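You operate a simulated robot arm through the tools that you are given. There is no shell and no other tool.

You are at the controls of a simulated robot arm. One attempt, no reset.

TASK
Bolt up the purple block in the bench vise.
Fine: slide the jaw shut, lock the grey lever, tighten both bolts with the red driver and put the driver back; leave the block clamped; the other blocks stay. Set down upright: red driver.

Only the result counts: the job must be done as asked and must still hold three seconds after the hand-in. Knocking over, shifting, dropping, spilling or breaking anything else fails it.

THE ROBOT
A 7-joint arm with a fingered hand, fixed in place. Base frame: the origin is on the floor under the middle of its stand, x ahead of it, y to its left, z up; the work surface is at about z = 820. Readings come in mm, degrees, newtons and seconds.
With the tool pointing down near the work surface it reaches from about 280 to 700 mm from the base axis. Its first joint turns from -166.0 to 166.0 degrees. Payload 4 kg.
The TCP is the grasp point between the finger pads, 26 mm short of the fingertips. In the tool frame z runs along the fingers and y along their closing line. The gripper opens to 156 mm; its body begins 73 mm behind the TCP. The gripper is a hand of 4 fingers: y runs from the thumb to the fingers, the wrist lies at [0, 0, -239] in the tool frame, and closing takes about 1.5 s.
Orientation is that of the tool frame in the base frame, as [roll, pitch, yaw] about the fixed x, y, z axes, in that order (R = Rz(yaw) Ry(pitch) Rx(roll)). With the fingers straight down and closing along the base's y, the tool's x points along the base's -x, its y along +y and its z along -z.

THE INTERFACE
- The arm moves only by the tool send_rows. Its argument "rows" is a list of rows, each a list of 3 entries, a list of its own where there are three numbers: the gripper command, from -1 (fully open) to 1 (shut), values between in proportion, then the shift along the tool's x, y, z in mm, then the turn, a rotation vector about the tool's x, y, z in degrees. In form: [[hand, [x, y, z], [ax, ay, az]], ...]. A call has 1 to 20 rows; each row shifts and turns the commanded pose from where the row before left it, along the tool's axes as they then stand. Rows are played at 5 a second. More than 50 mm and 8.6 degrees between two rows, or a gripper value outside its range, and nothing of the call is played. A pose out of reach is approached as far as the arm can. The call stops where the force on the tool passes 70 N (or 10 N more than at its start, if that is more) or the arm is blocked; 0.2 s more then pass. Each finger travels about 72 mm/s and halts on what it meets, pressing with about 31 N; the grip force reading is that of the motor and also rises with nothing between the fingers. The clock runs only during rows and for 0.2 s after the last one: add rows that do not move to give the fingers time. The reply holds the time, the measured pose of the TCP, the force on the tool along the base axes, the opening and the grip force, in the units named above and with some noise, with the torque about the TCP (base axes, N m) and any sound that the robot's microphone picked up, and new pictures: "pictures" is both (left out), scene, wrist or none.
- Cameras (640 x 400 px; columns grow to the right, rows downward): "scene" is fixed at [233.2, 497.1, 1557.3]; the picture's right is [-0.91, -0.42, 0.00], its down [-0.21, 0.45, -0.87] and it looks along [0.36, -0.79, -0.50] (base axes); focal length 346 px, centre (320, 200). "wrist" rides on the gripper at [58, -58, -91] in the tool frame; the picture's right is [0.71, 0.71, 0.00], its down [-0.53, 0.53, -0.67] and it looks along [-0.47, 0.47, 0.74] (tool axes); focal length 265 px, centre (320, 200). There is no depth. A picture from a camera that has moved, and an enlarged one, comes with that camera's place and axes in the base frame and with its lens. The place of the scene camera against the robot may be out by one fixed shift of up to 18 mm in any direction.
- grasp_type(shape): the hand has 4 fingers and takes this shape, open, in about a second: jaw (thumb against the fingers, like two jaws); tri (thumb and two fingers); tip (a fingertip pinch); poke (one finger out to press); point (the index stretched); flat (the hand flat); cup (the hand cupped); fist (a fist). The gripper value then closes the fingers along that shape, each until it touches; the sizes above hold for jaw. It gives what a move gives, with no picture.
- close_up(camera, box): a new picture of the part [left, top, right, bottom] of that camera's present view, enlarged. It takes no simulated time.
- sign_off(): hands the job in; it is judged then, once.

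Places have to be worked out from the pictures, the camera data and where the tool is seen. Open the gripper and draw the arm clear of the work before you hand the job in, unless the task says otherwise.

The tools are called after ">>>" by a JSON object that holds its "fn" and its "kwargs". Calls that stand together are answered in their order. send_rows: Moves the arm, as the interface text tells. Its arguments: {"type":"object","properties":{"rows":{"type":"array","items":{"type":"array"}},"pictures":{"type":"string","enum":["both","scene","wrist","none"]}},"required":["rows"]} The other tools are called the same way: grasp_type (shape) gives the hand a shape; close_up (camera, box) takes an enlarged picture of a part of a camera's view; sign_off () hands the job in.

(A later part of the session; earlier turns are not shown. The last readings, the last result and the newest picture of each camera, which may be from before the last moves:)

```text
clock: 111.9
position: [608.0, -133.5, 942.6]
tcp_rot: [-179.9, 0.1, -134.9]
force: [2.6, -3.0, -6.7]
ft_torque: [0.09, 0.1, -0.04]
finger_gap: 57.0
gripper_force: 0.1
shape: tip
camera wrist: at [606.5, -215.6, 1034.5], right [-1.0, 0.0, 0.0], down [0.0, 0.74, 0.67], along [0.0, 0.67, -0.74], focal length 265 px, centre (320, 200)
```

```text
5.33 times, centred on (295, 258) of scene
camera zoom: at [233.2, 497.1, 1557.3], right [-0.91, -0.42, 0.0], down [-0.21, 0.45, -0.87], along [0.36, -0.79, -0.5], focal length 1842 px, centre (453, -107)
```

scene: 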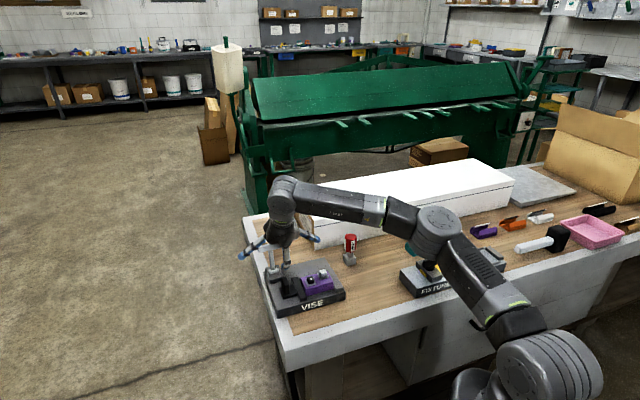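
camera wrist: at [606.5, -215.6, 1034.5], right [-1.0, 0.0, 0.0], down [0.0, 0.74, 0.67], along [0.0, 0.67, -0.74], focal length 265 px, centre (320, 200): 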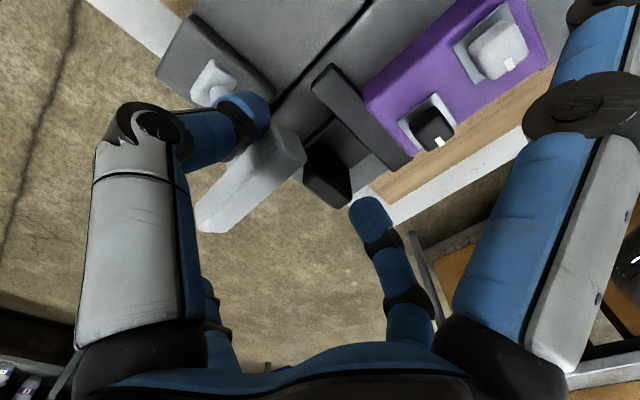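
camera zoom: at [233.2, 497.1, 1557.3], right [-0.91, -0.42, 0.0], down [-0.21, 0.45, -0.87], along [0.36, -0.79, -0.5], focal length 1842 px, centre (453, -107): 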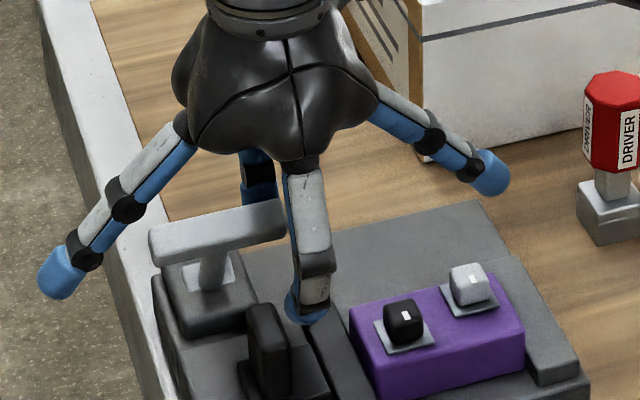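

Force is rising slightly at about −31°. I'll pull a little more with the thumb level with the bar to see whether this is the end stop.

>>> {"fn": "send_rows", "kwargs": {"rows": [[0.3, [0, 0, 3], [0, 0, 0]], [0.3, [0, 4, 0], [0, 0, 0]], [0.3, [0, 4, 0], [0, 0, 0]], [0.3, [0, 0, 0], [0, 0, 0]]], "pictures": "wrist"}}

>>> {"fn": "close_up", "kwargs": {"camera": "scene", "box": [260, 220, 330, 295]}}

```text
clock: 112.9
position: [602.9, -128.2, 940.3]
tcp_rot: [-179.8, 0.1, -135.1]
force: [9.3, -7.0, -0.8]
ft_torque: [-0.14, -0.16, 0.09]
finger_gap: 62.3
gripper_force: 0.1
shape: tip
camera wrist: at [600.8, -210.6, 1032.0], right [-1.0, 0.0, 0.0], down [0.0, 0.75, 0.67], along [0.0, 0.67, -0.75], focal length 265 px, centre (320, 200)
```

wrist: 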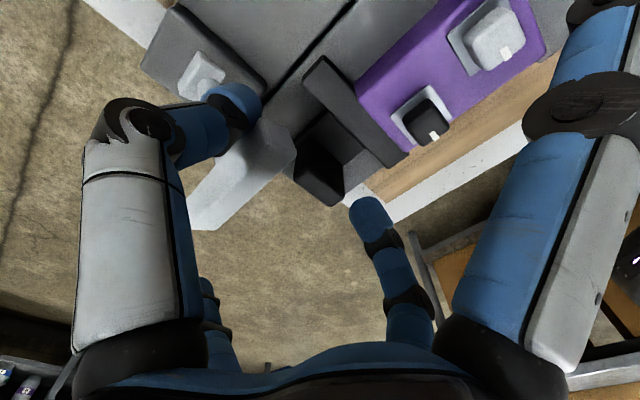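

```text
5.33 times, centred on (295, 258) of scene
camera zoom: at [233.2, 497.1, 1557.3], right [-0.91, -0.42, 0.0], down [-0.21, 0.45, -0.87], along [0.36, -0.79, -0.5], focal length 1842 px, centre (453, -107)
```

zoom: 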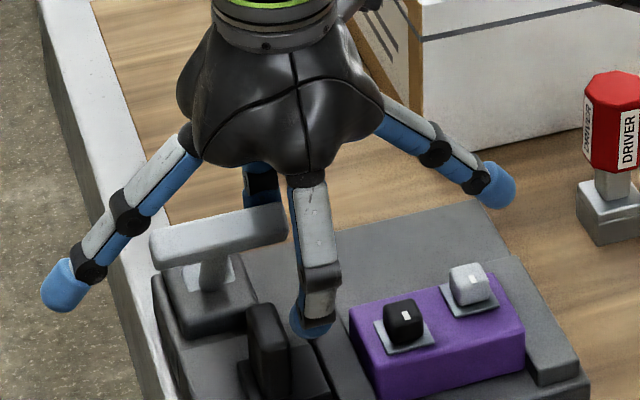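

The bar no longer follows (11 N and the thumb flexing), so the lever is at its end stop. One more firm nudge, then I'll release and see whether it stays.

>>> {"fn": "send_rows", "kwargs": {"rows": [[0.3, [0, 4, 0], [0, 0, 0]], [0.3, [0, 0, 0], [0, 0, 0]], [0.3, [0, -10, 0], [0, 0, 0]], [0.3, [0, -12, 0], [0, 0, 0]], [0.0, [0, 0, 0], [0, 0, 0]], [0.0, [0, 0, 0], [0, 0, 0]], [0.0, [0, 0, -25], [0, 0, 0]], [0.0, [0, 0, -30], [0, 0, 0]], [0.0, [0, 0, -30], [0, 0, 0]], [0.0, [0, 0, 0], [0, 0, 0]]], "pictures": "both"}}

>>> {"fn": "close_up", "kwargs": {"camera": "scene", "box": [260, 220, 330, 295]}}

>>> {"fn": "close_up", "kwargs": {"camera": "wrist", "box": [160, 40, 480, 260]}}

```text
clock: 115.1
position: [614.9, -140.7, 1026.4]
tcp_rot: [-179.8, 0.0, -135.0]
force: [-1.1, -0.1, -0.5]
ft_torque: [-0.04, -0.02, 0.02]
finger_gap: 77.4
gripper_force: 0.0
shape: tip
camera wrist: at [614.0, -222.4, 1118.0], right [-1.0, 0.0, 0.0], down [0.0, 0.75, 0.67], along [0.0, 0.67, -0.75], focal length 265 px, centre (320, 200)
```

scene: 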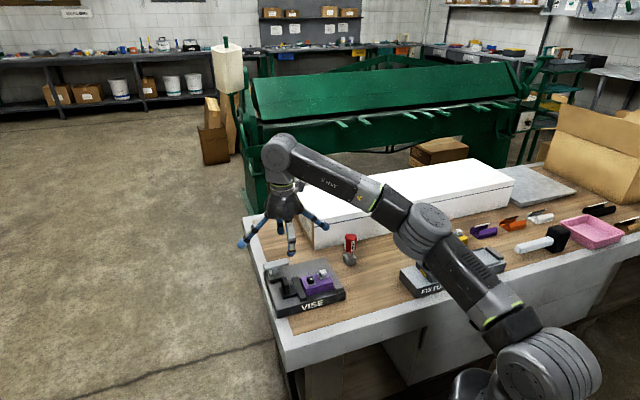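
wrist: 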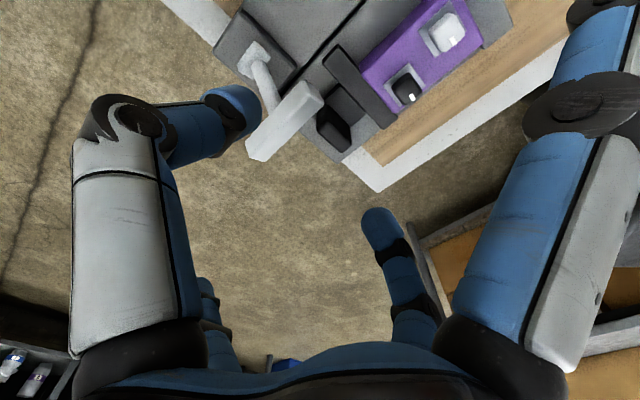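

```text
5.33 times, centred on (295, 258) of scene
camera zoom: at [233.2, 497.1, 1557.3], right [-0.91, -0.42, 0.0], down [-0.21, 0.45, -0.87], along [0.36, -0.79, -0.5], focal length 1842 px, centre (453, -107)
```

zoom: 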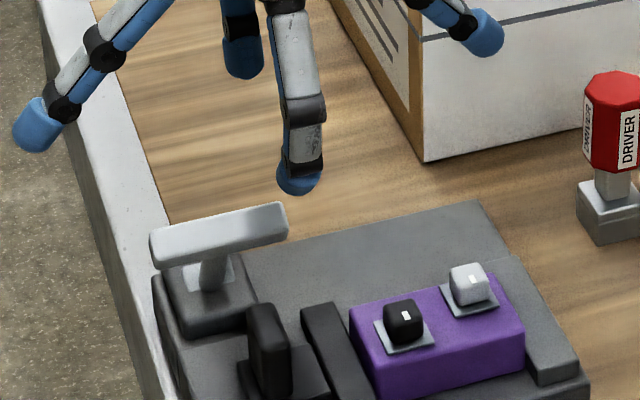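

```text
1.82 times, centred on (320, 150) of wrist
camera zoom: at [614.0, -222.4, 1118.0], right [-1.0, 0.0, 0.0], down [0.0, 0.75, 0.67], along [0.0, 0.67, -0.75], focal length 483 px, centre (320, 291)
```

zoom: 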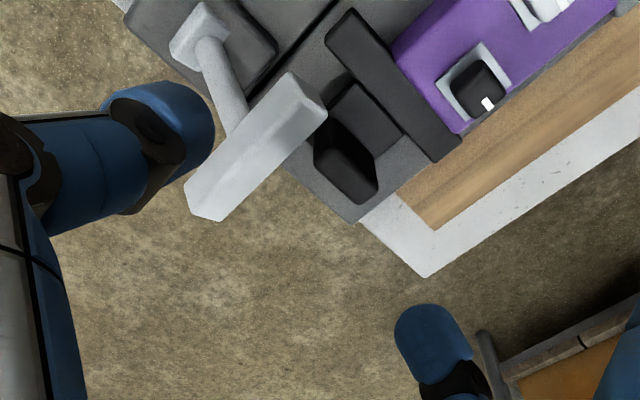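

The lever stays over at its end stop and the jaw sits against the block. Next is the driver: I'll move above it, turn to yaw 180 and use the jaw shape, first taking a good look.

>>> {"fn": "send_rows", "kwargs": {"rows": [[-1, [40, 0, -10], [0, 0, 0]], [-1, [46, -10, 0], [0, 0, 0]], [-1, [46, -20, 0], [0, 0, 0]], [-1, [46, -20, 0], [0, 0, 0]], [-1, [46, -20, 0], [0, 0, 0]], [-1, [5, 0, 0], [0.2, 0, 7.5]], [-1, [0, 0, 0], [0, 0, 7.5]], [-1, [0, 0, 0], [0, 0, 7.5]], [-1, [0, 0, 0], [0, 0, 7.5]], [-1, [0, 0, 0], [0, 0, 7.5]], [-1, [0, 0, 0], [0, 0, 7.5]], [-1, [0, 0, 0], [0, 0, 0]]], "pictures": "none"}}

>>> {"fn": "grasp_type", "kwargs": {"shape": "jaw"}}

>>> {"fn": "close_up", "kwargs": {"camera": "wrist", "box": [0, 0, 640, 400]}}

>>> {"fn": "close_up", "kwargs": {"camera": "wrist", "box": [220, 100, 420, 260]}}

>>> {"fn": "close_up", "kwargs": {"camera": "scene", "box": [330, 225, 370, 275]}}

```text
refused: row 3 steps farther than a row can; nothing moved
```

```text
clock: 116.0
position: [613.3, -140.8, 1026.0]
tcp_rot: [-179.8, 0.1, -134.9]
force: [0.4, -0.2, -0.1]
ft_torque: [-0.02, 0.0, 0.0]
finger_gap: 155.9
gripper_force: 0.1
shape: jaw
```

```text
1.00 times, centred on (320, 200) of wrist (not enlarged: the box is as wide or as high as the picture)
camera zoom: at [614.1, -222.4, 1117.6], right [-1.0, 0.0, 0.0], down [0.0, 0.75, 0.67], along [0.0, 0.67, -0.75], focal length 265 px, centre (320, 200)
```

zoom: 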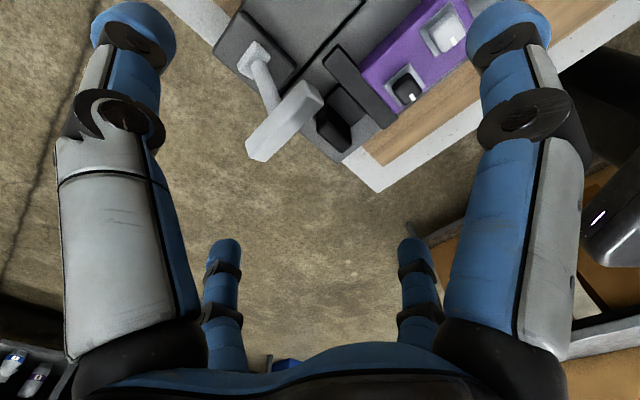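

```text
2.50 times, centred on (320, 180) of wrist
camera zoom: at [614.1, -222.4, 1117.6], right [-1.0, 0.0, 0.0], down [0.0, 0.75, 0.67], along [0.0, 0.67, -0.75], focal length 664 px, centre (320, 250)
```

zoom: 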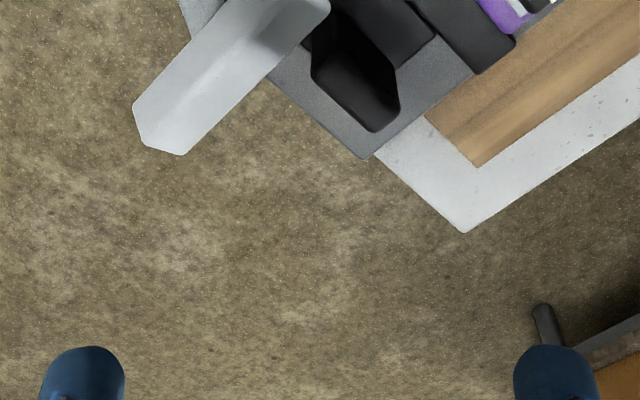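

```text
8.00 times, centred on (350, 250) of scene
camera zoom: at [233.2, 497.1, 1557.3], right [-0.91, -0.42, 0.0], down [-0.21, 0.45, -0.87], along [0.36, -0.79, -0.5], focal length 2764 px, centre (80, -200)
```

zoom: 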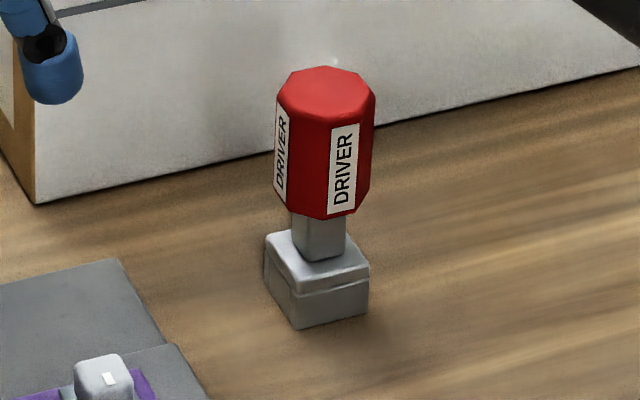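

The move was refused for one step over 50 mm. Resending with smaller steps.

>>> {"fn": "send_rows", "kwargs": {"rows": [[-1, [38, -5, -10], [0, 0, 0]], [-1, [38, -10, 0], [0, 0, 0]], [-1, [38, -14, 0], [0, 0, 0]], [-1, [38, -14, 0], [0, 0, 0]], [-1, [38, -14, 0], [0, 0, 0]], [-1, [39, -13, 0], [0, 0, 0]], [-1, [0, 0, 0], [0, 0, 7.5]], [-1, [0, 0, 0], [0, 0, 7.5]], [-1, [0, 0, 0], [0, 0, 7.5]], [-1, [0, 0, 0], [0, 0, 7.5]], [-1, [0, 0, 0], [0, 0, 7.5]], [-1, [0, 0, 0], [0, 0, 7.5]], [-1, [0, 0, 0], [0, 0, 0]]], "pictures": "both"}}

>>> {"fn": "close_up", "kwargs": {"camera": "wrist", "box": [220, 60, 420, 220]}}

```text
clock: 118.8
position: [501.5, -351.7, 1034.9]
tcp_rot: [-179.9, 0.1, 180.0]
force: [-0.4, 0.2, 1.0]
ft_torque: [-0.03, -0.02, 0.0]
finger_gap: 155.9
gripper_force: 0.0
shape: jaw
camera wrist: at [442.5, -409.8, 1127.0], right [-0.71, 0.71, 0.0], down [0.53, 0.53, 0.67], along [0.48, 0.47, -0.74], focal length 265 px, centre (320, 200)
```

scene: 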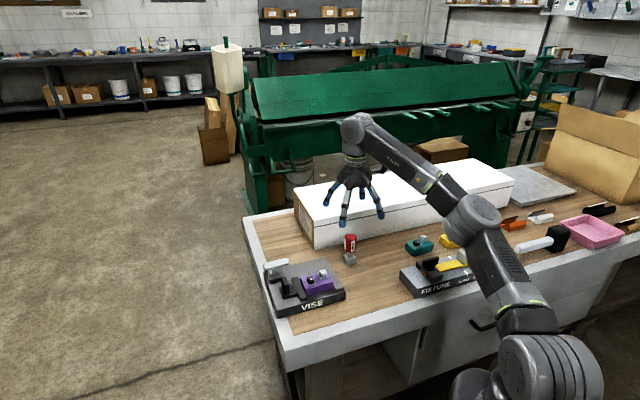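
wrist: 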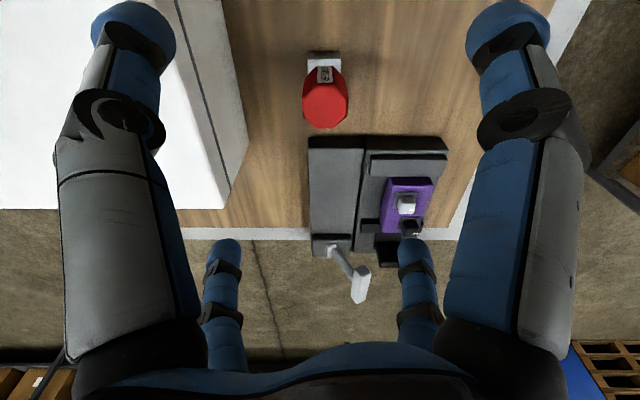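

```text
2.50 times, centred on (320, 140) of wrist
camera zoom: at [442.5, -409.8, 1127.0], right [-0.71, 0.71, 0.0], down [0.53, 0.53, 0.67], along [0.48, 0.47, -0.74], focal length 664 px, centre (320, 350)
```

zoom: 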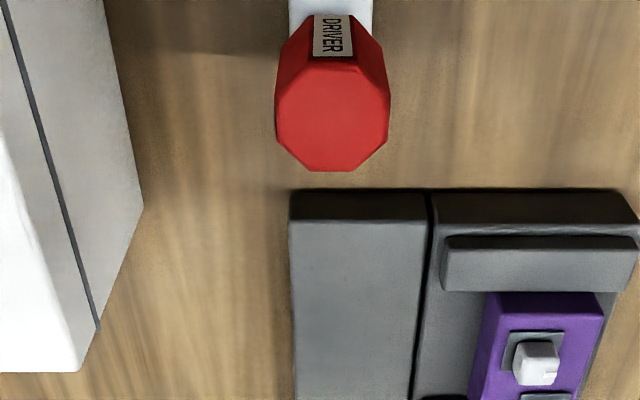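

From two wrist views the driver's top is at z≈915, centred at (500.5,-346) with a 37 mm handle. Before gripping I want to know the wrist's turning range, so I'll rotate toward yaw 270 in free air.

>>> {"fn": "send_rows", "kwargs": {"rows": [[-1, [0, 0, 0], [0, 0, -8]], [-1, [0, 0, 0], [0, 0, -8]], [-1, [0, 0, 0], [0, 0, -8]], [-1, [0, 0, 0], [0, 0, -8]], [-1, [0, 0, 0], [0, 0, -8]], [-1, [0, 0, 0], [0, 0, -8]], [-1, [0, 0, 0], [0, 0, -8]], [-1, [0, 0, 0], [0, 0, -8]], [-1, [0, 0, 0], [0, 0, -8]], [-1, [0, 0, 0], [0, 0, -8]], [-1, [0, 0, 0], [0, 0, -8]], [-1, [0, 0, 0], [0, 0, -2]], [-1, [0, 0, 0], [0, 0, 0]]], "pictures": "none"}}

```text
clock: 121.6
position: [502.3, -351.5, 1036.6]
tcp_rot: [-179.8, 0.0, -90.0]
force: [-0.2, -0.3, -0.8]
ft_torque: [0.01, 0.02, -0.02]
finger_gap: 156.0
gripper_force: 0.1
shape: jaw
```

Yaw 270 is reachable. Testing another 45°.

>>> {"fn": "send_rows", "kwargs": {"rows": [[-1, [0, 0, 0], [0, 0, -8]], [-1, [0, 0, 0], [0, 0, -8]], [-1, [0, 0, 0], [0, 0, -8]], [-1, [0, 0, 0], [0, 0, -8]], [-1, [0, 0, 0], [0, 0, -8]], [-1, [0, 0, 0], [0, 0, -5]], [-1, [0, 0, 0], [0, 0, 0]]], "pictures": "none"}}

```text
clock: 123.2
position: [501.8, -351.3, 1037.2]
tcp_rot: [180.0, -0.2, -44.9]
force: [-0.5, -0.4, 0.0]
ft_torque: [-0.02, -0.01, 0.0]
finger_gap: 156.0
gripper_force: 0.0
shape: jaw
```

Yaw 315 as well. One more 45° test.

>>> {"fn": "send_rows", "kwargs": {"rows": [[-1, [0, 0, 0], [0, 0, -8]], [-1, [0, 0, 0], [0, 0, -8]], [-1, [0, 0, 0], [0, 0, -8]], [-1, [0, 0, 0], [0, 0, -8]], [-1, [0, 0, 0], [0, 0, -8]], [-1, [0, 0, 0], [0, 0, -5]], [-1, [0, 0, 0], [0, 0, 0]]], "pictures": "none"}}

```text
clock: 124.8
position: [502.4, -351.8, 1037.1]
tcp_rot: [180.0, -0.2, 0.0]
force: [-0.2, -0.4, -0.9]
ft_torque: [-0.02, 0.02, 0.03]
finger_gap: 156.2
gripper_force: 0.0
shape: jaw
```

All of 135…360° is available, so gripping at yaw 0/360 leaves at least 225° of clockwise travel. From this opposite camera side I'll measure the driver again.

>>> {"fn": "close_up", "kwargs": {"camera": "wrist", "box": [220, 40, 420, 200]}}

>>> {"fn": "close_up", "kwargs": {"camera": "wrist", "box": [0, 0, 640, 400]}}

```text
2.50 times, centred on (320, 120) of wrist
camera zoom: at [558.8, -293.8, 1127.1], right [0.71, -0.71, 0.0], down [-0.53, -0.53, 0.67], along [-0.47, -0.47, -0.74], focal length 664 px, centre (320, 400)
```

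zoom: 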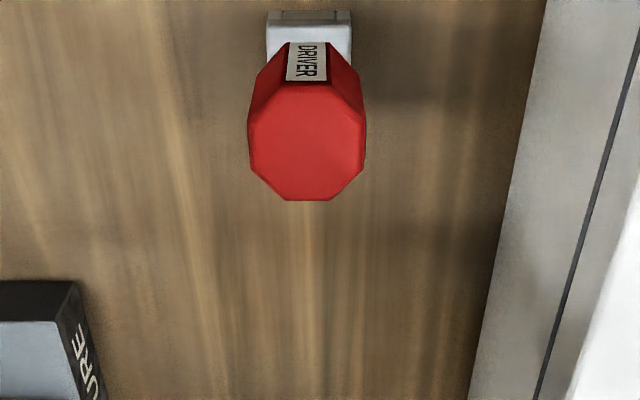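

```text
1.00 times, centred on (320, 200) of wrist (not enlarged: the box is as wide or as high as the picture)
camera zoom: at [558.8, -293.8, 1127.1], right [0.71, -0.71, 0.0], down [-0.53, -0.53, 0.67], along [-0.47, -0.47, -0.74], focal length 265 px, centre (320, 200)
```

zoom: 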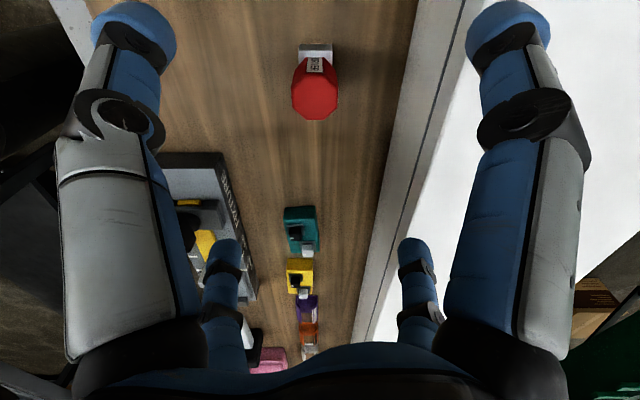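

The driver's axis is at (500.3,-346.3), top z≈917, flats aligned with the bench. Centring and descending around the handle with the jaw open.

>>> {"fn": "send_rows", "kwargs": {"rows": [[-1, [-1.4, -5.3, 0], [0, 0.2, 0]], [-1, [0, 0, 40], [0, 0, 0]], [-1, [0, 0, 40], [0, 0, 0]], [-1, [0, 0, 30], [0, 0, 0]], [-1, [0, 0, 0], [0, 0, 0]]], "pictures": "both"}}

>>> {"fn": "close_up", "kwargs": {"camera": "scene", "box": [310, 200, 400, 280]}}

```text
clock: 126.0
position: [500.9, -346.5, 925.4]
tcp_rot: [179.9, -0.4, 0.0]
force: [0.5, 0.5, -0.6]
ft_torque: [0.0, -0.02, -0.01]
finger_gap: 155.9
gripper_force: 0.1
shape: jaw
camera wrist: at [557.6, -289.4, 1016.9], right [0.71, -0.71, 0.01], down [-0.53, -0.52, 0.67], along [-0.47, -0.47, -0.75], focal length 265 px, centre (320, 200)
```

scene: 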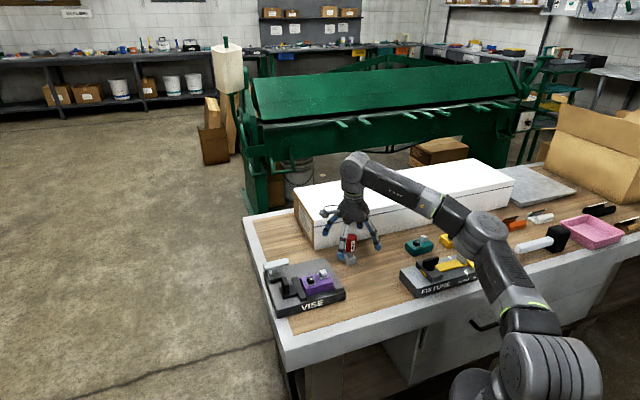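
wrist: 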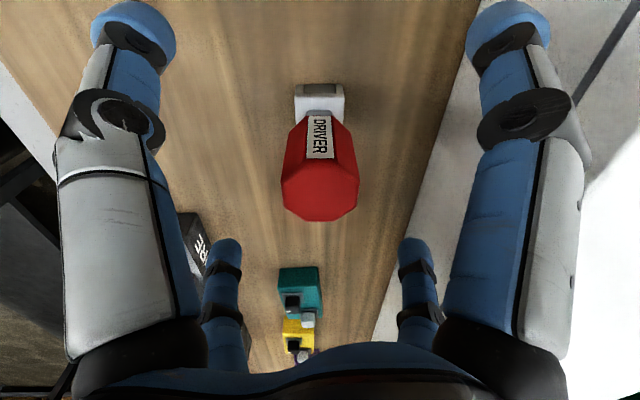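

```text
5.00 times, centred on (355, 240) of scene
camera zoom: at [233.2, 497.1, 1557.3], right [-0.91, -0.42, 0.0], down [-0.21, 0.45, -0.87], along [0.36, -0.79, -0.5], focal length 1727 px, centre (145, 0)
```

zoom: 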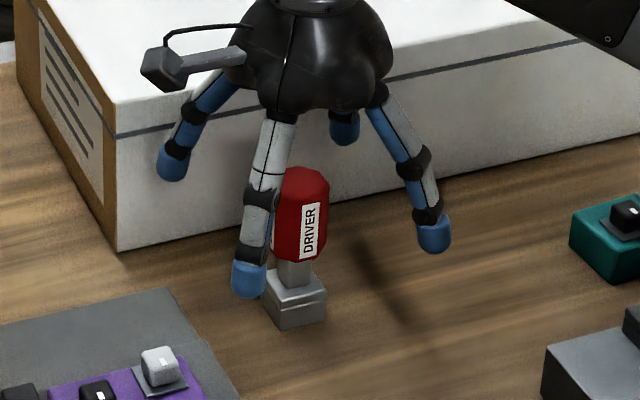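

The handle is centred in the hand. Lowering to z≈909, levelling, and closing on the handle.

>>> {"fn": "send_rows", "kwargs": {"rows": [[-1, [0, 0, 8], [0, -0.4, 0]], [-1, [0, 0, 8], [0, 0, 0]], [-1, [0, 0, 0], [0, 0, 0]], [0.0, [0, 0, 0], [0, 0, 0]], [0.4, [0, 0, 0], [0, 0, 0]], [0.8, [0, 0, 0], [0, 0, 0]], [0.8, [0, 0, 0], [0, 0, 0]], [0.8, [0, 0, 0], [0, 0, 0]], [0.8, [0, 0, 0], [0, 0, 0]], [0.8, [0, 0, 0], [0, 0, 0]], [0.8, [0, 0, 0], [0, 0, 0]], [0.8, [0, 0, 0], [0, 0, 0]]], "pictures": "both"}}

>>> {"fn": "close_up", "kwargs": {"camera": "scene", "box": [310, 200, 400, 280]}}

```text
clock: 128.6
position: [501.9, -347.2, 909.4]
tcp_rot: [179.9, 0.1, 0.0]
force: [0.8, -0.6, 0.5]
ft_torque: [0.0, 0.0, 0.02]
finger_gap: 30.7
gripper_force: 30.9
shape: jaw
camera wrist: at [558.2, -289.2, 1000.9], right [0.71, -0.71, 0.0], down [-0.53, -0.52, 0.67], along [-0.47, -0.47, -0.74], focal length 265 px, centre (320, 200)
```

scene: 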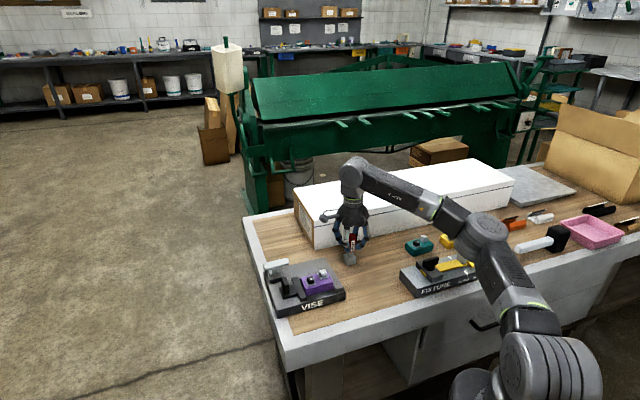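
wrist: 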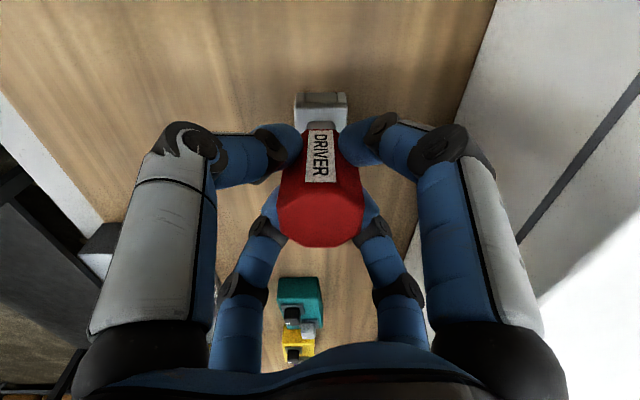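

```text
5.00 times, centred on (355, 240) of scene
camera zoom: at [233.2, 497.1, 1557.3], right [-0.91, -0.42, 0.0], down [-0.21, 0.45, -0.87], along [0.36, -0.79, -0.5], focal length 1727 px, centre (145, 0)
```

zoom: 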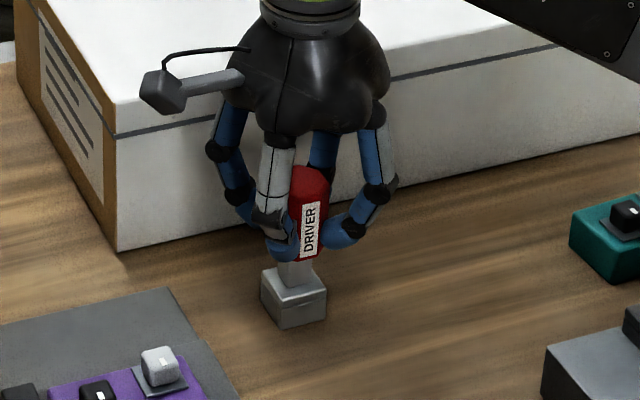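

The four fingers hold the handle with 31 N. Lifting a little to see what comes up with it.

>>> {"fn": "send_rows", "kwargs": {"rows": [[0.8, [0, 0, -5], [0, 0, 0]], [0.8, [0, 0, -10], [0, 0, 0]], [0.8, [0, 0, -15], [0, 0, 0]], [0.8, [0, 0, -20], [0, 0, 0]], [0.8, [0, 0, 0], [0, 0, 0]]], "pictures": "wrist"}}

>>> {"fn": "close_up", "kwargs": {"camera": "scene", "box": [310, 190, 400, 280]}}

>>> {"fn": "close_up", "kwargs": {"camera": "wrist", "box": [260, 40, 380, 160]}}

```text
clock: 129.8
position: [501.7, -346.2, 958.0]
tcp_rot: [180.0, 0.0, 0.0]
force: [0.3, 0.4, -1.8]
ft_torque: [0.02, 0.06, 0.0]
finger_gap: 30.5
gripper_force: 31.0
shape: jaw
camera wrist: at [558.1, -289.0, 1050.4], right [0.71, -0.71, 0.0], down [-0.53, -0.53, 0.67], along [-0.47, -0.47, -0.74], focal length 265 px, centre (320, 200)
```

wrist: 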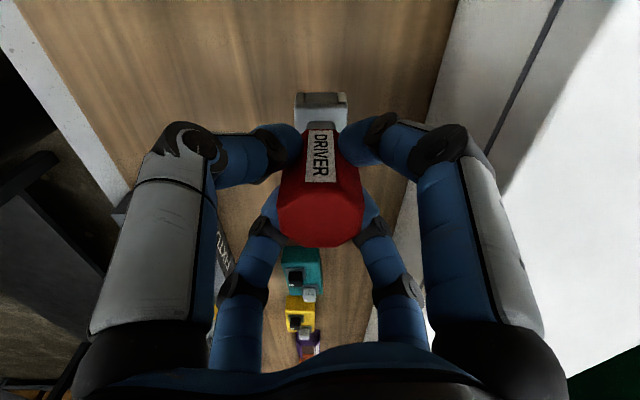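

```text
4.44 times, centred on (355, 235) of scene
camera zoom: at [233.2, 497.1, 1557.3], right [-0.91, -0.42, 0.0], down [-0.21, 0.45, -0.87], along [0.36, -0.79, -0.5], focal length 1535 px, centre (164, 44)
```

zoom: 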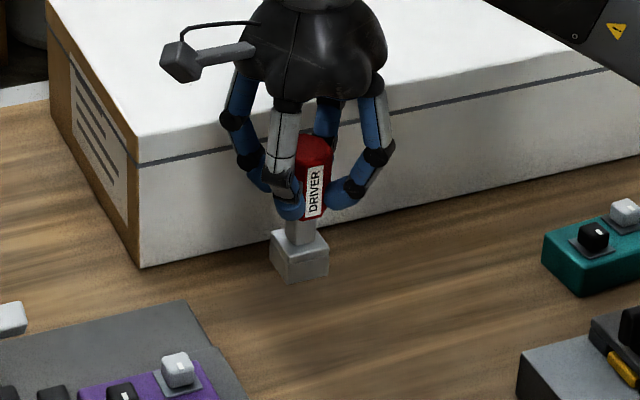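

```text
3.33 times, centred on (320, 100) of wrist
camera zoom: at [558.1, -289.0, 1050.4], right [0.71, -0.71, 0.0], down [-0.53, -0.53, 0.67], along [-0.47, -0.47, -0.74], focal length 885 px, centre (320, 533)
```

zoom: 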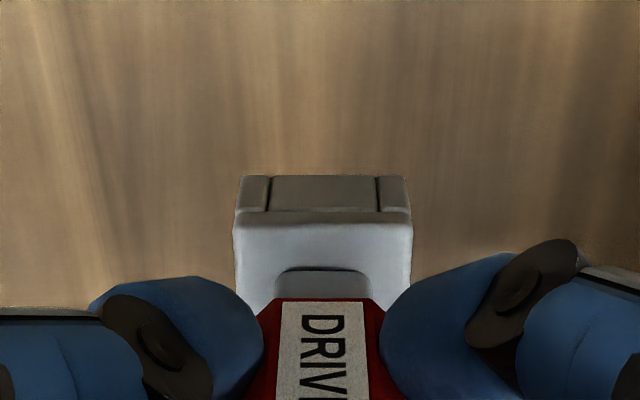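

The square base is the driver's own socket (four walls and a cap), and it came up with the handle. I'll carry it up and stop where the wrist camera can see both bolts to measure them exactly.

>>> {"fn": "send_rows", "kwargs": {"rows": [[0.8, [0, 0, -40], [0, 0, 0]], [0.8, [0, -20, -32], [0, 0, 0]], [0.8, [-2, -35, 0], [0, 0, 0]], [0.8, [-2, -35, 0], [0, 0, 0]], [0.8, [-2, -35, 0], [0, 0, 0]], [0.8, [-2, -35, 0], [0, 0, 0]], [0.8, [-1.2, -34.5, 0], [0, 0, 0]], [0.8, [0, 0, 0], [0, 0, 0]]], "pictures": "both"}}

>>> {"fn": "close_up", "kwargs": {"camera": "wrist", "box": [260, 0, 460, 140]}}

```text
clock: 131.6
position: [491.9, -151.6, 1030.3]
tcp_rot: [179.8, 0.1, 0.0]
force: [-0.4, -0.7, -1.9]
ft_torque: [0.01, -0.01, -0.01]
finger_gap: 30.3
gripper_force: 31.3
shape: jaw
camera wrist: at [549.2, -93.7, 1122.2], right [0.71, -0.71, 0.0], down [-0.53, -0.53, 0.67], along [-0.47, -0.47, -0.74], focal length 265 px, centre (320, 200)
```

scene: 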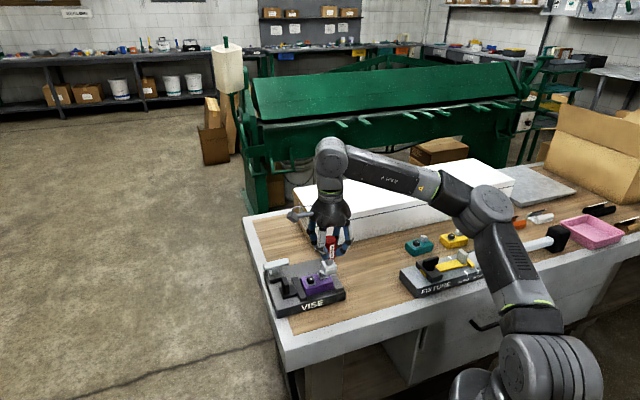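
wrist: 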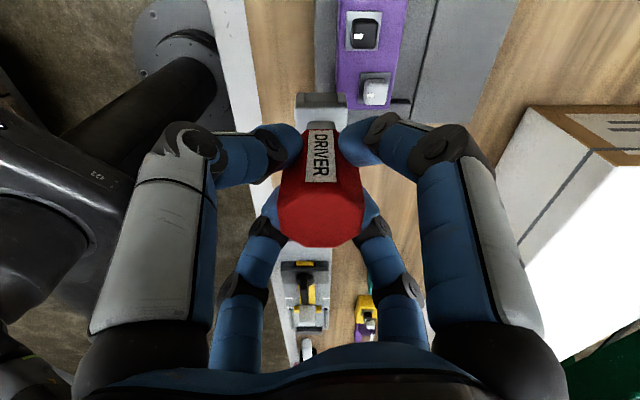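

```text
2.86 times, centred on (360, 70) of wrist
camera zoom: at [549.2, -93.7, 1122.2], right [0.71, -0.71, 0.0], down [-0.53, -0.53, 0.67], along [-0.47, -0.47, -0.74], focal length 758 px, centre (206, 571)
```

zoom: 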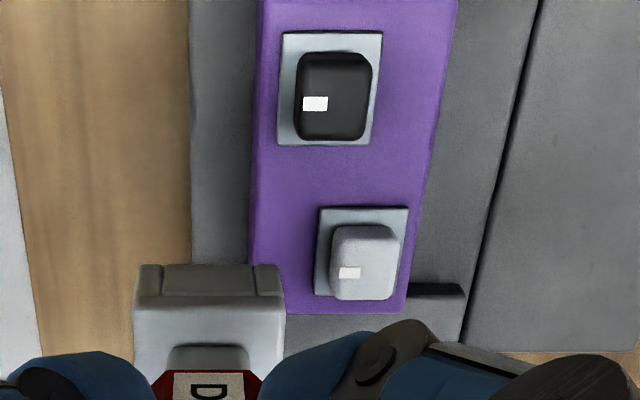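

Now I can place the bolts: black at e1≈282.2, e2≈488.0 and white at e1≈239.8, e2≈502.0; the driver's axis is within 1 mm of the TCP. Moving over the white bolt first and checking the alignment.

>>> {"fn": "send_rows", "kwargs": {"rows": [[0.8, [16.6, 16.4, 0], [0, 0, 0]], [0.8, [16.6, 16.3, 0], [0, 0, 0]], [0.8, [0, 0, 12], [0, 0, 0]], [0.8, [0, 0, 8], [0, 0, 0]], [0.8, [0, 0, 0], [0, 0, 0]]], "pictures": "wrist"}}

>>> {"fn": "close_up", "kwargs": {"camera": "wrist", "box": [240, 0, 400, 140]}}

>>> {"fn": "close_up", "kwargs": {"camera": "scene", "box": [280, 210, 360, 300]}}

```text
clock: 132.8
position: [524.2, -184.1, 1011.7]
tcp_rot: [179.9, 0.1, 0.0]
force: [0.3, -0.2, -0.7]
ft_torque: [-0.01, 0.01, -0.01]
finger_gap: 30.4
gripper_force: 31.0
shape: jaw
camera wrist: at [582.0, -126.7, 1102.3], right [0.71, -0.71, 0.0], down [-0.53, -0.52, 0.67], along [-0.47, -0.47, -0.74], focal length 265 px, centre (320, 200)
```

wrist: 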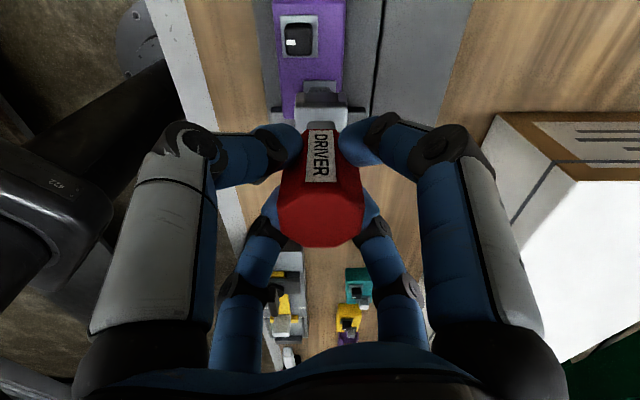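

```text
2.86 times, centred on (320, 70) of wrist
camera zoom: at [582.0, -126.7, 1102.3], right [0.71, -0.71, 0.0], down [-0.53, -0.52, 0.67], along [-0.47, -0.47, -0.74], focal length 758 px, centre (320, 571)
```

zoom: 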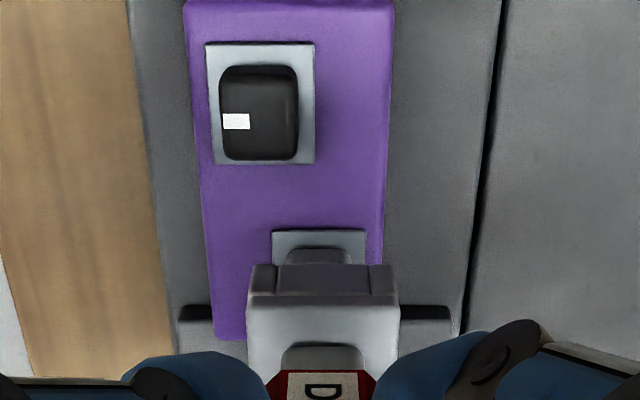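

```text
4.44 times, centred on (320, 255) of scene
camera zoom: at [233.2, 497.1, 1557.3], right [-0.91, -0.42, 0.0], down [-0.21, 0.45, -0.87], along [0.36, -0.79, -0.5], focal length 1535 px, centre (320, -44)
```

zoom: 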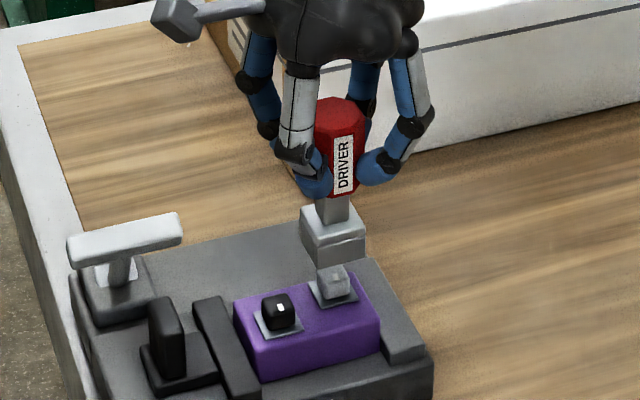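

In this view the socket sits about 1 mm off the white bolt, so I'll correct by about 1 mm and descend slowly while reading the force.

>>> {"fn": "send_rows", "kwargs": {"rows": [[0.8, [0, -1.1, 8], [0, 0, 0]], [0.8, [0, 0, 7], [0, 0, 0]], [0.8, [0, 0, 0], [0, 0, 0]]], "pictures": "none"}}

>>> {"fn": "close_up", "kwargs": {"camera": "wrist", "box": [270, 40, 370, 140]}}

>>> {"fn": "close_up", "kwargs": {"camera": "scene", "box": [300, 240, 350, 290]}}

```text
clock: 133.6
position: [525.2, -183.6, 997.5]
tcp_rot: [-180.0, -0.1, 0.0]
force: [1.0, 0.3, -1.6]
ft_torque: [-0.01, -0.05, -0.01]
finger_gap: 30.2
gripper_force: 30.9
shape: jaw
```

```text
4.00 times, centred on (320, 90) of wrist
camera zoom: at [582.2, -125.6, 1087.4], right [0.71, -0.71, 0.0], down [-0.53, -0.52, 0.67], along [-0.47, -0.47, -0.74], focal length 1062 px, centre (320, 640)
```

zoom: 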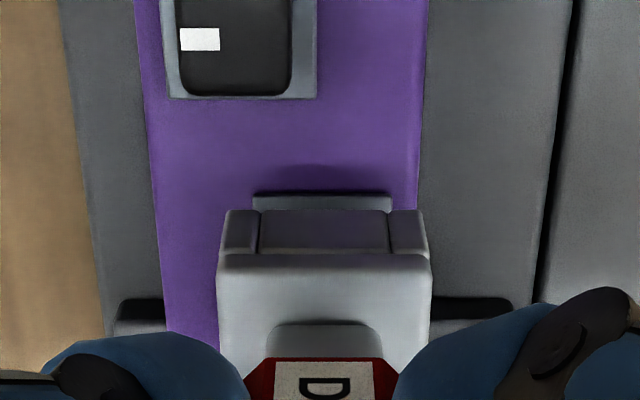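

```text
8.00 times, centred on (325, 265) of scene
camera zoom: at [233.2, 497.1, 1557.3], right [-0.91, -0.42, 0.0], down [-0.21, 0.45, -0.87], along [0.36, -0.79, -0.5], focal length 2764 px, centre (280, -320)
```

zoom: 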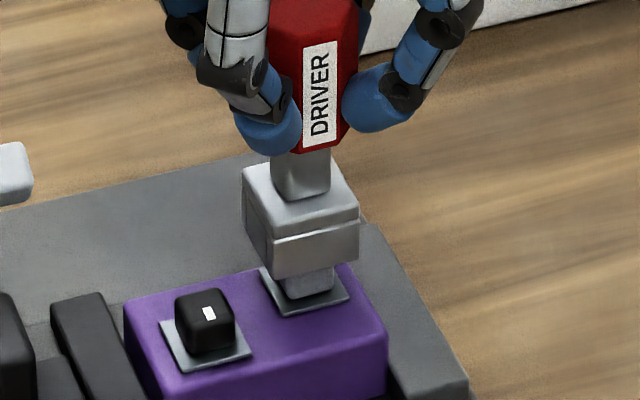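

>>> {"fn": "close_up", "kwargs": {"camera": "scene", "box": [314, 252, 336, 280]}}

>>> {"fn": "close_up", "kwargs": {"camera": "scene", "box": [296, 265, 318, 290]}}

```text
14.29 times, centred on (325, 266) of scene
camera zoom: at [233.2, 497.1, 1557.3], right [-0.91, -0.42, 0.0], down [-0.21, 0.45, -0.87], along [0.36, -0.79, -0.5], focal length 4935 px, centre (249, -743)
```

zoom: 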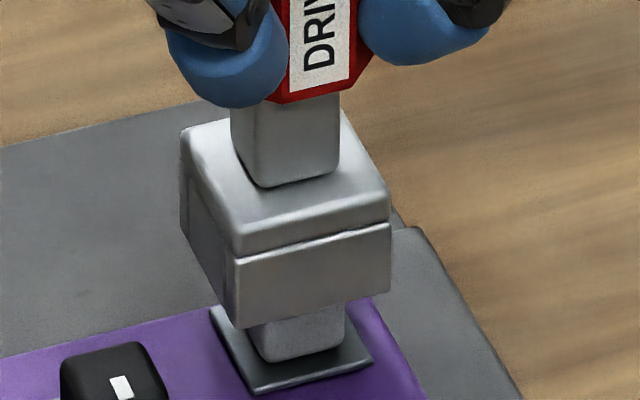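

```text
16.00 times, centred on (307, 278) of scene
camera zoom: at [233.2, 497.1, 1557.3], right [-0.91, -0.42, 0.0], down [-0.21, 0.45, -0.87], along [0.36, -0.79, -0.5], focal length 5527 px, centre (528, -1040)
```

zoom: 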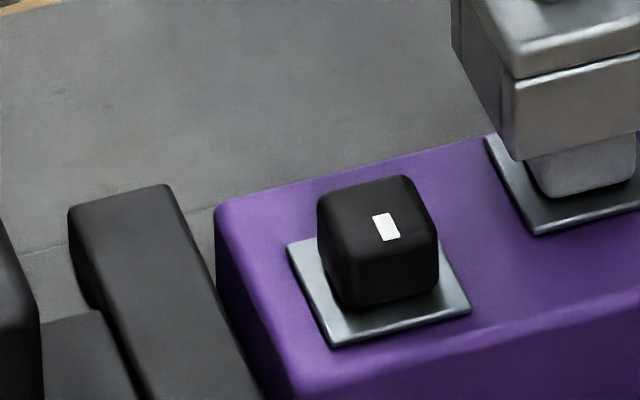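

The socket sits within about 1 mm of the bolt. I'll correct by 0.6 mm and lower it over the head in small steps.

>>> {"fn": "send_rows", "kwargs": {"rows": [[0.8, [-0.4, 0.4, 3], [0, 0, 0]], [0.8, [0, 0, 3], [0, 0, 0]], [0.8, [0, 0, 3], [0, 0, 0]], [0.8, [0, 0, 2], [0, 0, 0]], [0.8, [0, 0, 0], [0, 0, 0]]], "pictures": "none"}}

>>> {"fn": "close_up", "kwargs": {"camera": "scene", "box": [314, 252, 336, 280]}}

```text
clock: 134.8
position: [524.5, -184.1, 985.6]
tcp_rot: [179.9, -0.1, 0.1]
force: [-0.4, -0.2, -1.0]
ft_torque: [-0.04, -0.03, -0.02]
finger_gap: 30.7
gripper_force: 31.2
shape: jaw
```

```text
14.29 times, centred on (325, 266) of scene
camera zoom: at [233.2, 497.1, 1557.3], right [-0.91, -0.42, 0.0], down [-0.21, 0.45, -0.87], along [0.36, -0.79, -0.5], focal length 4935 px, centre (249, -743)
```

zoom: 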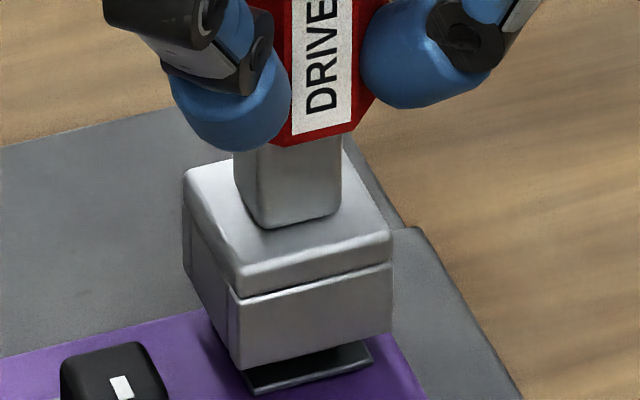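

The socket slid over the head without resistance. Lowering on toward the washer plate.

>>> {"fn": "send_rows", "kwargs": {"rows": [[0.8, [0, 0, 3], [0, 0, 0]], [0.8, [0, 0, 2], [0, 0, 0]], [0.8, [0, 0, 2], [0, 0, 0]], [0.8, [0, 0, 0], [0, 0, 0]]], "pictures": "none"}}

>>> {"fn": "close_up", "kwargs": {"camera": "scene", "box": [314, 252, 336, 280]}}

```text
clock: 135.8
position: [525.3, -184.5, 977.5]
tcp_rot: [179.9, 0.0, 0.0]
force: [-0.4, -0.3, -1.9]
ft_torque: [-0.04, 0.0, -0.03]
finger_gap: 30.5
gripper_force: 31.0
shape: jaw
```

```text
14.29 times, centred on (325, 266) of scene
camera zoom: at [233.2, 497.1, 1557.3], right [-0.91, -0.42, 0.0], down [-0.21, 0.45, -0.87], along [0.36, -0.79, -0.5], focal length 4935 px, centre (249, -743)
```

zoom: 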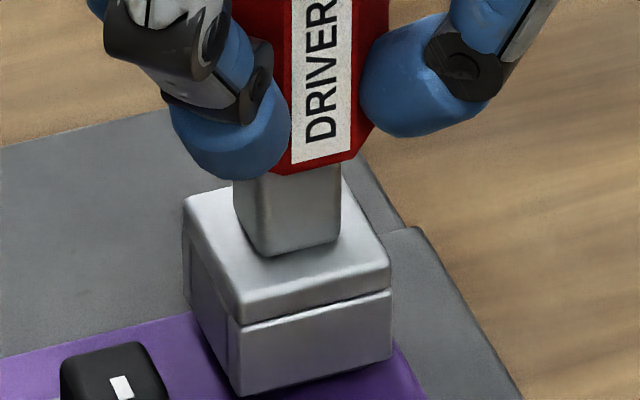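

Nearly seated with no contact force yet. A few more 1 mm steps.

>>> {"fn": "send_rows", "kwargs": {"rows": [[0.8, [0, 0, 1], [0, 0, 0]], [0.8, [0, 0, 1], [0, 0, 0]], [0.8, [0, 0, 1], [0, 0, 0]], [0.8, [0, 0, 0], [0, 0, 0]]], "pictures": "none"}}

>>> {"fn": "close_up", "kwargs": {"camera": "scene", "box": [314, 252, 336, 280]}}

```text
clock: 136.8
position: [525.4, -184.0, 977.1]
tcp_rot: [180.0, -0.1, 0.1]
force: [0.0, -0.8, 14.7]
ft_torque: [0.02, -0.03, 0.0]
finger_gap: 30.7
gripper_force: 30.9
shape: jaw
```

```text
14.29 times, centred on (325, 266) of scene
camera zoom: at [233.2, 497.1, 1557.3], right [-0.91, -0.42, 0.0], down [-0.21, 0.45, -0.87], along [0.36, -0.79, -0.5], focal length 4935 px, centre (249, -743)
```

zoom: 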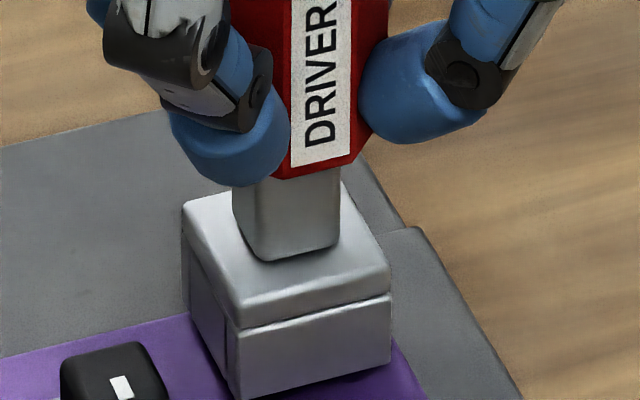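

Seated (15 N). Easing up slightly and turning clockwise 30°, watching the torque.

>>> {"fn": "send_rows", "kwargs": {"rows": [[0.8, [0, 0, -1], [0, 0, 0]], [0.8, [0, 0, 0], [0, 0, 5]], [0.8, [0, 0, 0], [0, 0, 5]], [0.8, [0, 0, 0], [0, 0, 5]], [0.8, [0, 0, 0], [0, 0, 5]], [0.8, [0, 0, 0], [0, 0, 5]], [0.8, [0, 0, 0], [0, 0, 5]], [0.8, [0, 0, 0], [0, 0, 0]]], "pictures": "none"}}

>>> {"fn": "close_up", "kwargs": {"camera": "scene", "box": [300, 240, 350, 290]}}

```text
clock: 138.6
position: [524.5, -183.7, 976.3]
tcp_rot: [179.9, -0.1, -30.1]
force: [0.7, 1.1, 9.9]
ft_torque: [0.0, -0.03, 0.01]
finger_gap: 31.1
gripper_force: 31.0
shape: jaw
```

```text
8.00 times, centred on (325, 265) of scene
camera zoom: at [233.2, 497.1, 1557.3], right [-0.91, -0.42, 0.0], down [-0.21, 0.45, -0.87], along [0.36, -0.79, -0.5], focal length 2764 px, centre (280, -320)
```

zoom: 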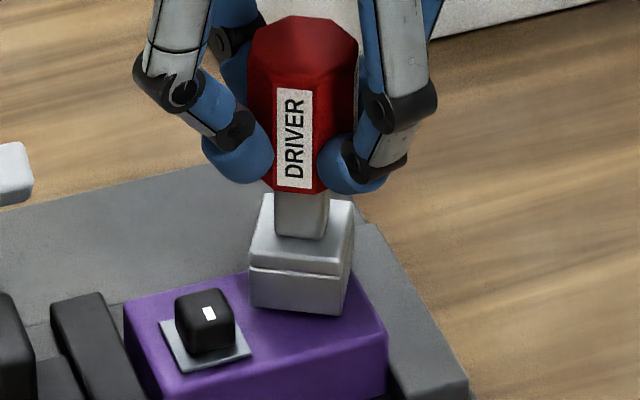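

The socket has turned 30° with the wrist, torque still near zero. Continuing clockwise.

>>> {"fn": "send_rows", "kwargs": {"rows": [[0.8, [0, 0, 0], [0, 0, 6]], [0.8, [0, 0, 0], [0, 0, 6]], [0.8, [0, 0, 0], [0, 0, 6]], [0.8, [0, 0, 0], [0, 0, 6]], [0.8, [0, 0, 0], [0, 0, 6]], [0.8, [0, 0, 0], [0, 0, 0]]], "pictures": "none"}}

>>> {"fn": "close_up", "kwargs": {"camera": "scene", "box": [300, 240, 350, 290]}}

```text
clock: 140.0
position: [525.9, -184.0, 976.3]
tcp_rot: [179.8, -0.1, -60.1]
force: [1.8, -0.1, 7.9]
ft_torque: [-0.04, -0.04, 0.03]
finger_gap: 30.8
gripper_force: 30.7
shape: jaw
```

```text
8.00 times, centred on (325, 265) of scene
camera zoom: at [233.2, 497.1, 1557.3], right [-0.91, -0.42, 0.0], down [-0.21, 0.45, -0.87], along [0.36, -0.79, -0.5], focal length 2764 px, centre (280, -320)
```

zoom: 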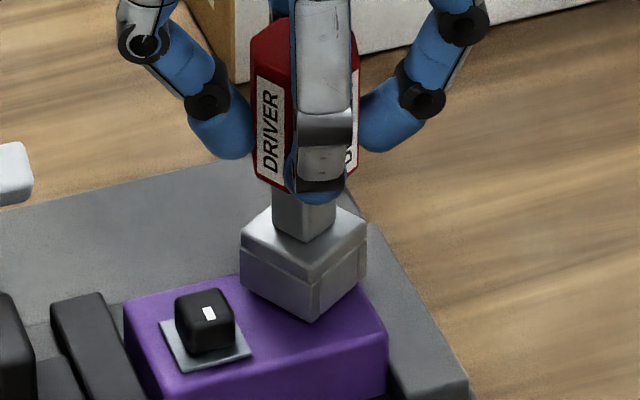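

>>> {"fn": "send_rows", "kwargs": {"rows": [[0.8, [0, 0, 0], [0, 0, 6]], [0.8, [0, 0, 0], [0, 0, 6]], [0.8, [0, 0, 0], [0, 0, 6]], [0.8, [0, 0, 0], [0, 0, 6]], [0.8, [0, 0, 0], [0, 0, 6]], [0.8, [0, 0, 0], [0, 0, 0]]], "pictures": "none"}}

>>> {"fn": "close_up", "kwargs": {"camera": "scene", "box": [300, 240, 350, 290]}}

```text
clock: 141.4
position: [525.2, -183.5, 977.6]
tcp_rot: [-180.0, 0.0, -90.1]
force: [0.0, 1.8, 5.2]
ft_torque: [0.0, -0.04, 0.09]
finger_gap: 30.6
gripper_force: 31.0
shape: jaw
```

```text
8.00 times, centred on (325, 265) of scene
camera zoom: at [233.2, 497.1, 1557.3], right [-0.91, -0.42, 0.0], down [-0.21, 0.45, -0.87], along [0.36, -0.79, -0.5], focal length 2764 px, centre (280, -320)
```

zoom: 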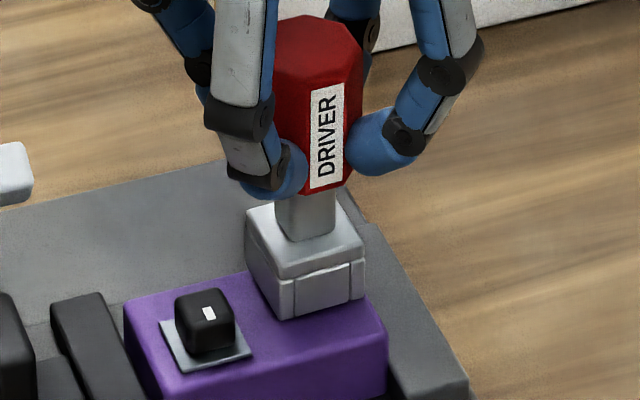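

Ninety degrees; the torque is starting to rise (0.09 N·m). Continuing.

>>> {"fn": "send_rows", "kwargs": {"rows": [[0.8, [0, 0, 0], [0, 0, 6]], [0.8, [0, 0, 0], [0, 0, 6]], [0.8, [0, 0, 0], [0, 0, 6]], [0.8, [0, 0, 0], [0, 0, 6]], [0.8, [0, 0, 0], [0, 0, 6]], [0.8, [0, 0, 0], [0, 0, 0]]], "pictures": "none"}}

>>> {"fn": "close_up", "kwargs": {"camera": "scene", "box": [300, 240, 350, 290]}}

```text
clock: 142.8
position: [525.8, -182.8, 976.4]
tcp_rot: [-179.9, 0.0, -119.9]
force: [7.5, 11.4, 4.9]
ft_torque: [0.09, -0.27, 0.54]
finger_gap: 30.5
gripper_force: 30.8
shape: jaw
```

```text
8.00 times, centred on (325, 265) of scene
camera zoom: at [233.2, 497.1, 1557.3], right [-0.91, -0.42, 0.0], down [-0.21, 0.45, -0.87], along [0.36, -0.79, -0.5], focal length 2764 px, centre (280, -320)
```

zoom: 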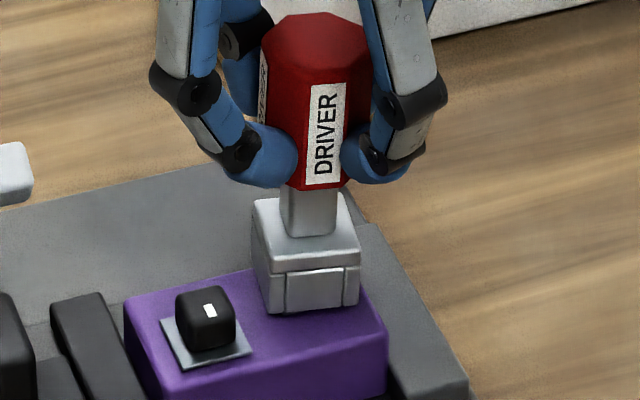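

The torque has risen to 0.54 N·m and the socket lags the hand, so the bolt is coming tight. A further 8° to confirm the stop.

>>> {"fn": "send_rows", "kwargs": {"rows": [[0.8, [0, 0, 0], [0, 0, 4]], [0.8, [0, 0, 0], [0, 0, 4]], [0.8, [0, 0, 0], [0, 0, 0]]], "pictures": "none"}}

>>> {"fn": "close_up", "kwargs": {"camera": "scene", "box": [300, 240, 350, 290]}}

```text
clock: 143.6
position: [525.0, -183.9, 977.0]
tcp_rot: [-179.9, 0.0, -128.0]
force: [14.5, 14.6, 3.4]
ft_torque: [0.07, -0.46, 0.78]
finger_gap: 30.3
gripper_force: 31.5
shape: jaw
```

```text
8.00 times, centred on (325, 265) of scene
camera zoom: at [233.2, 497.1, 1557.3], right [-0.91, -0.42, 0.0], down [-0.21, 0.45, -0.87], along [0.36, -0.79, -0.5], focal length 2764 px, centre (280, -320)
```

zoom: 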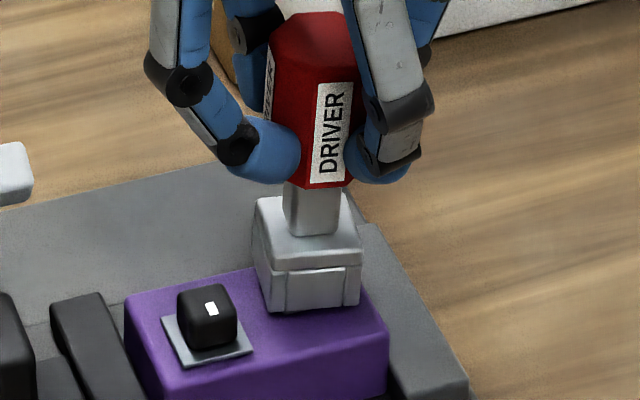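

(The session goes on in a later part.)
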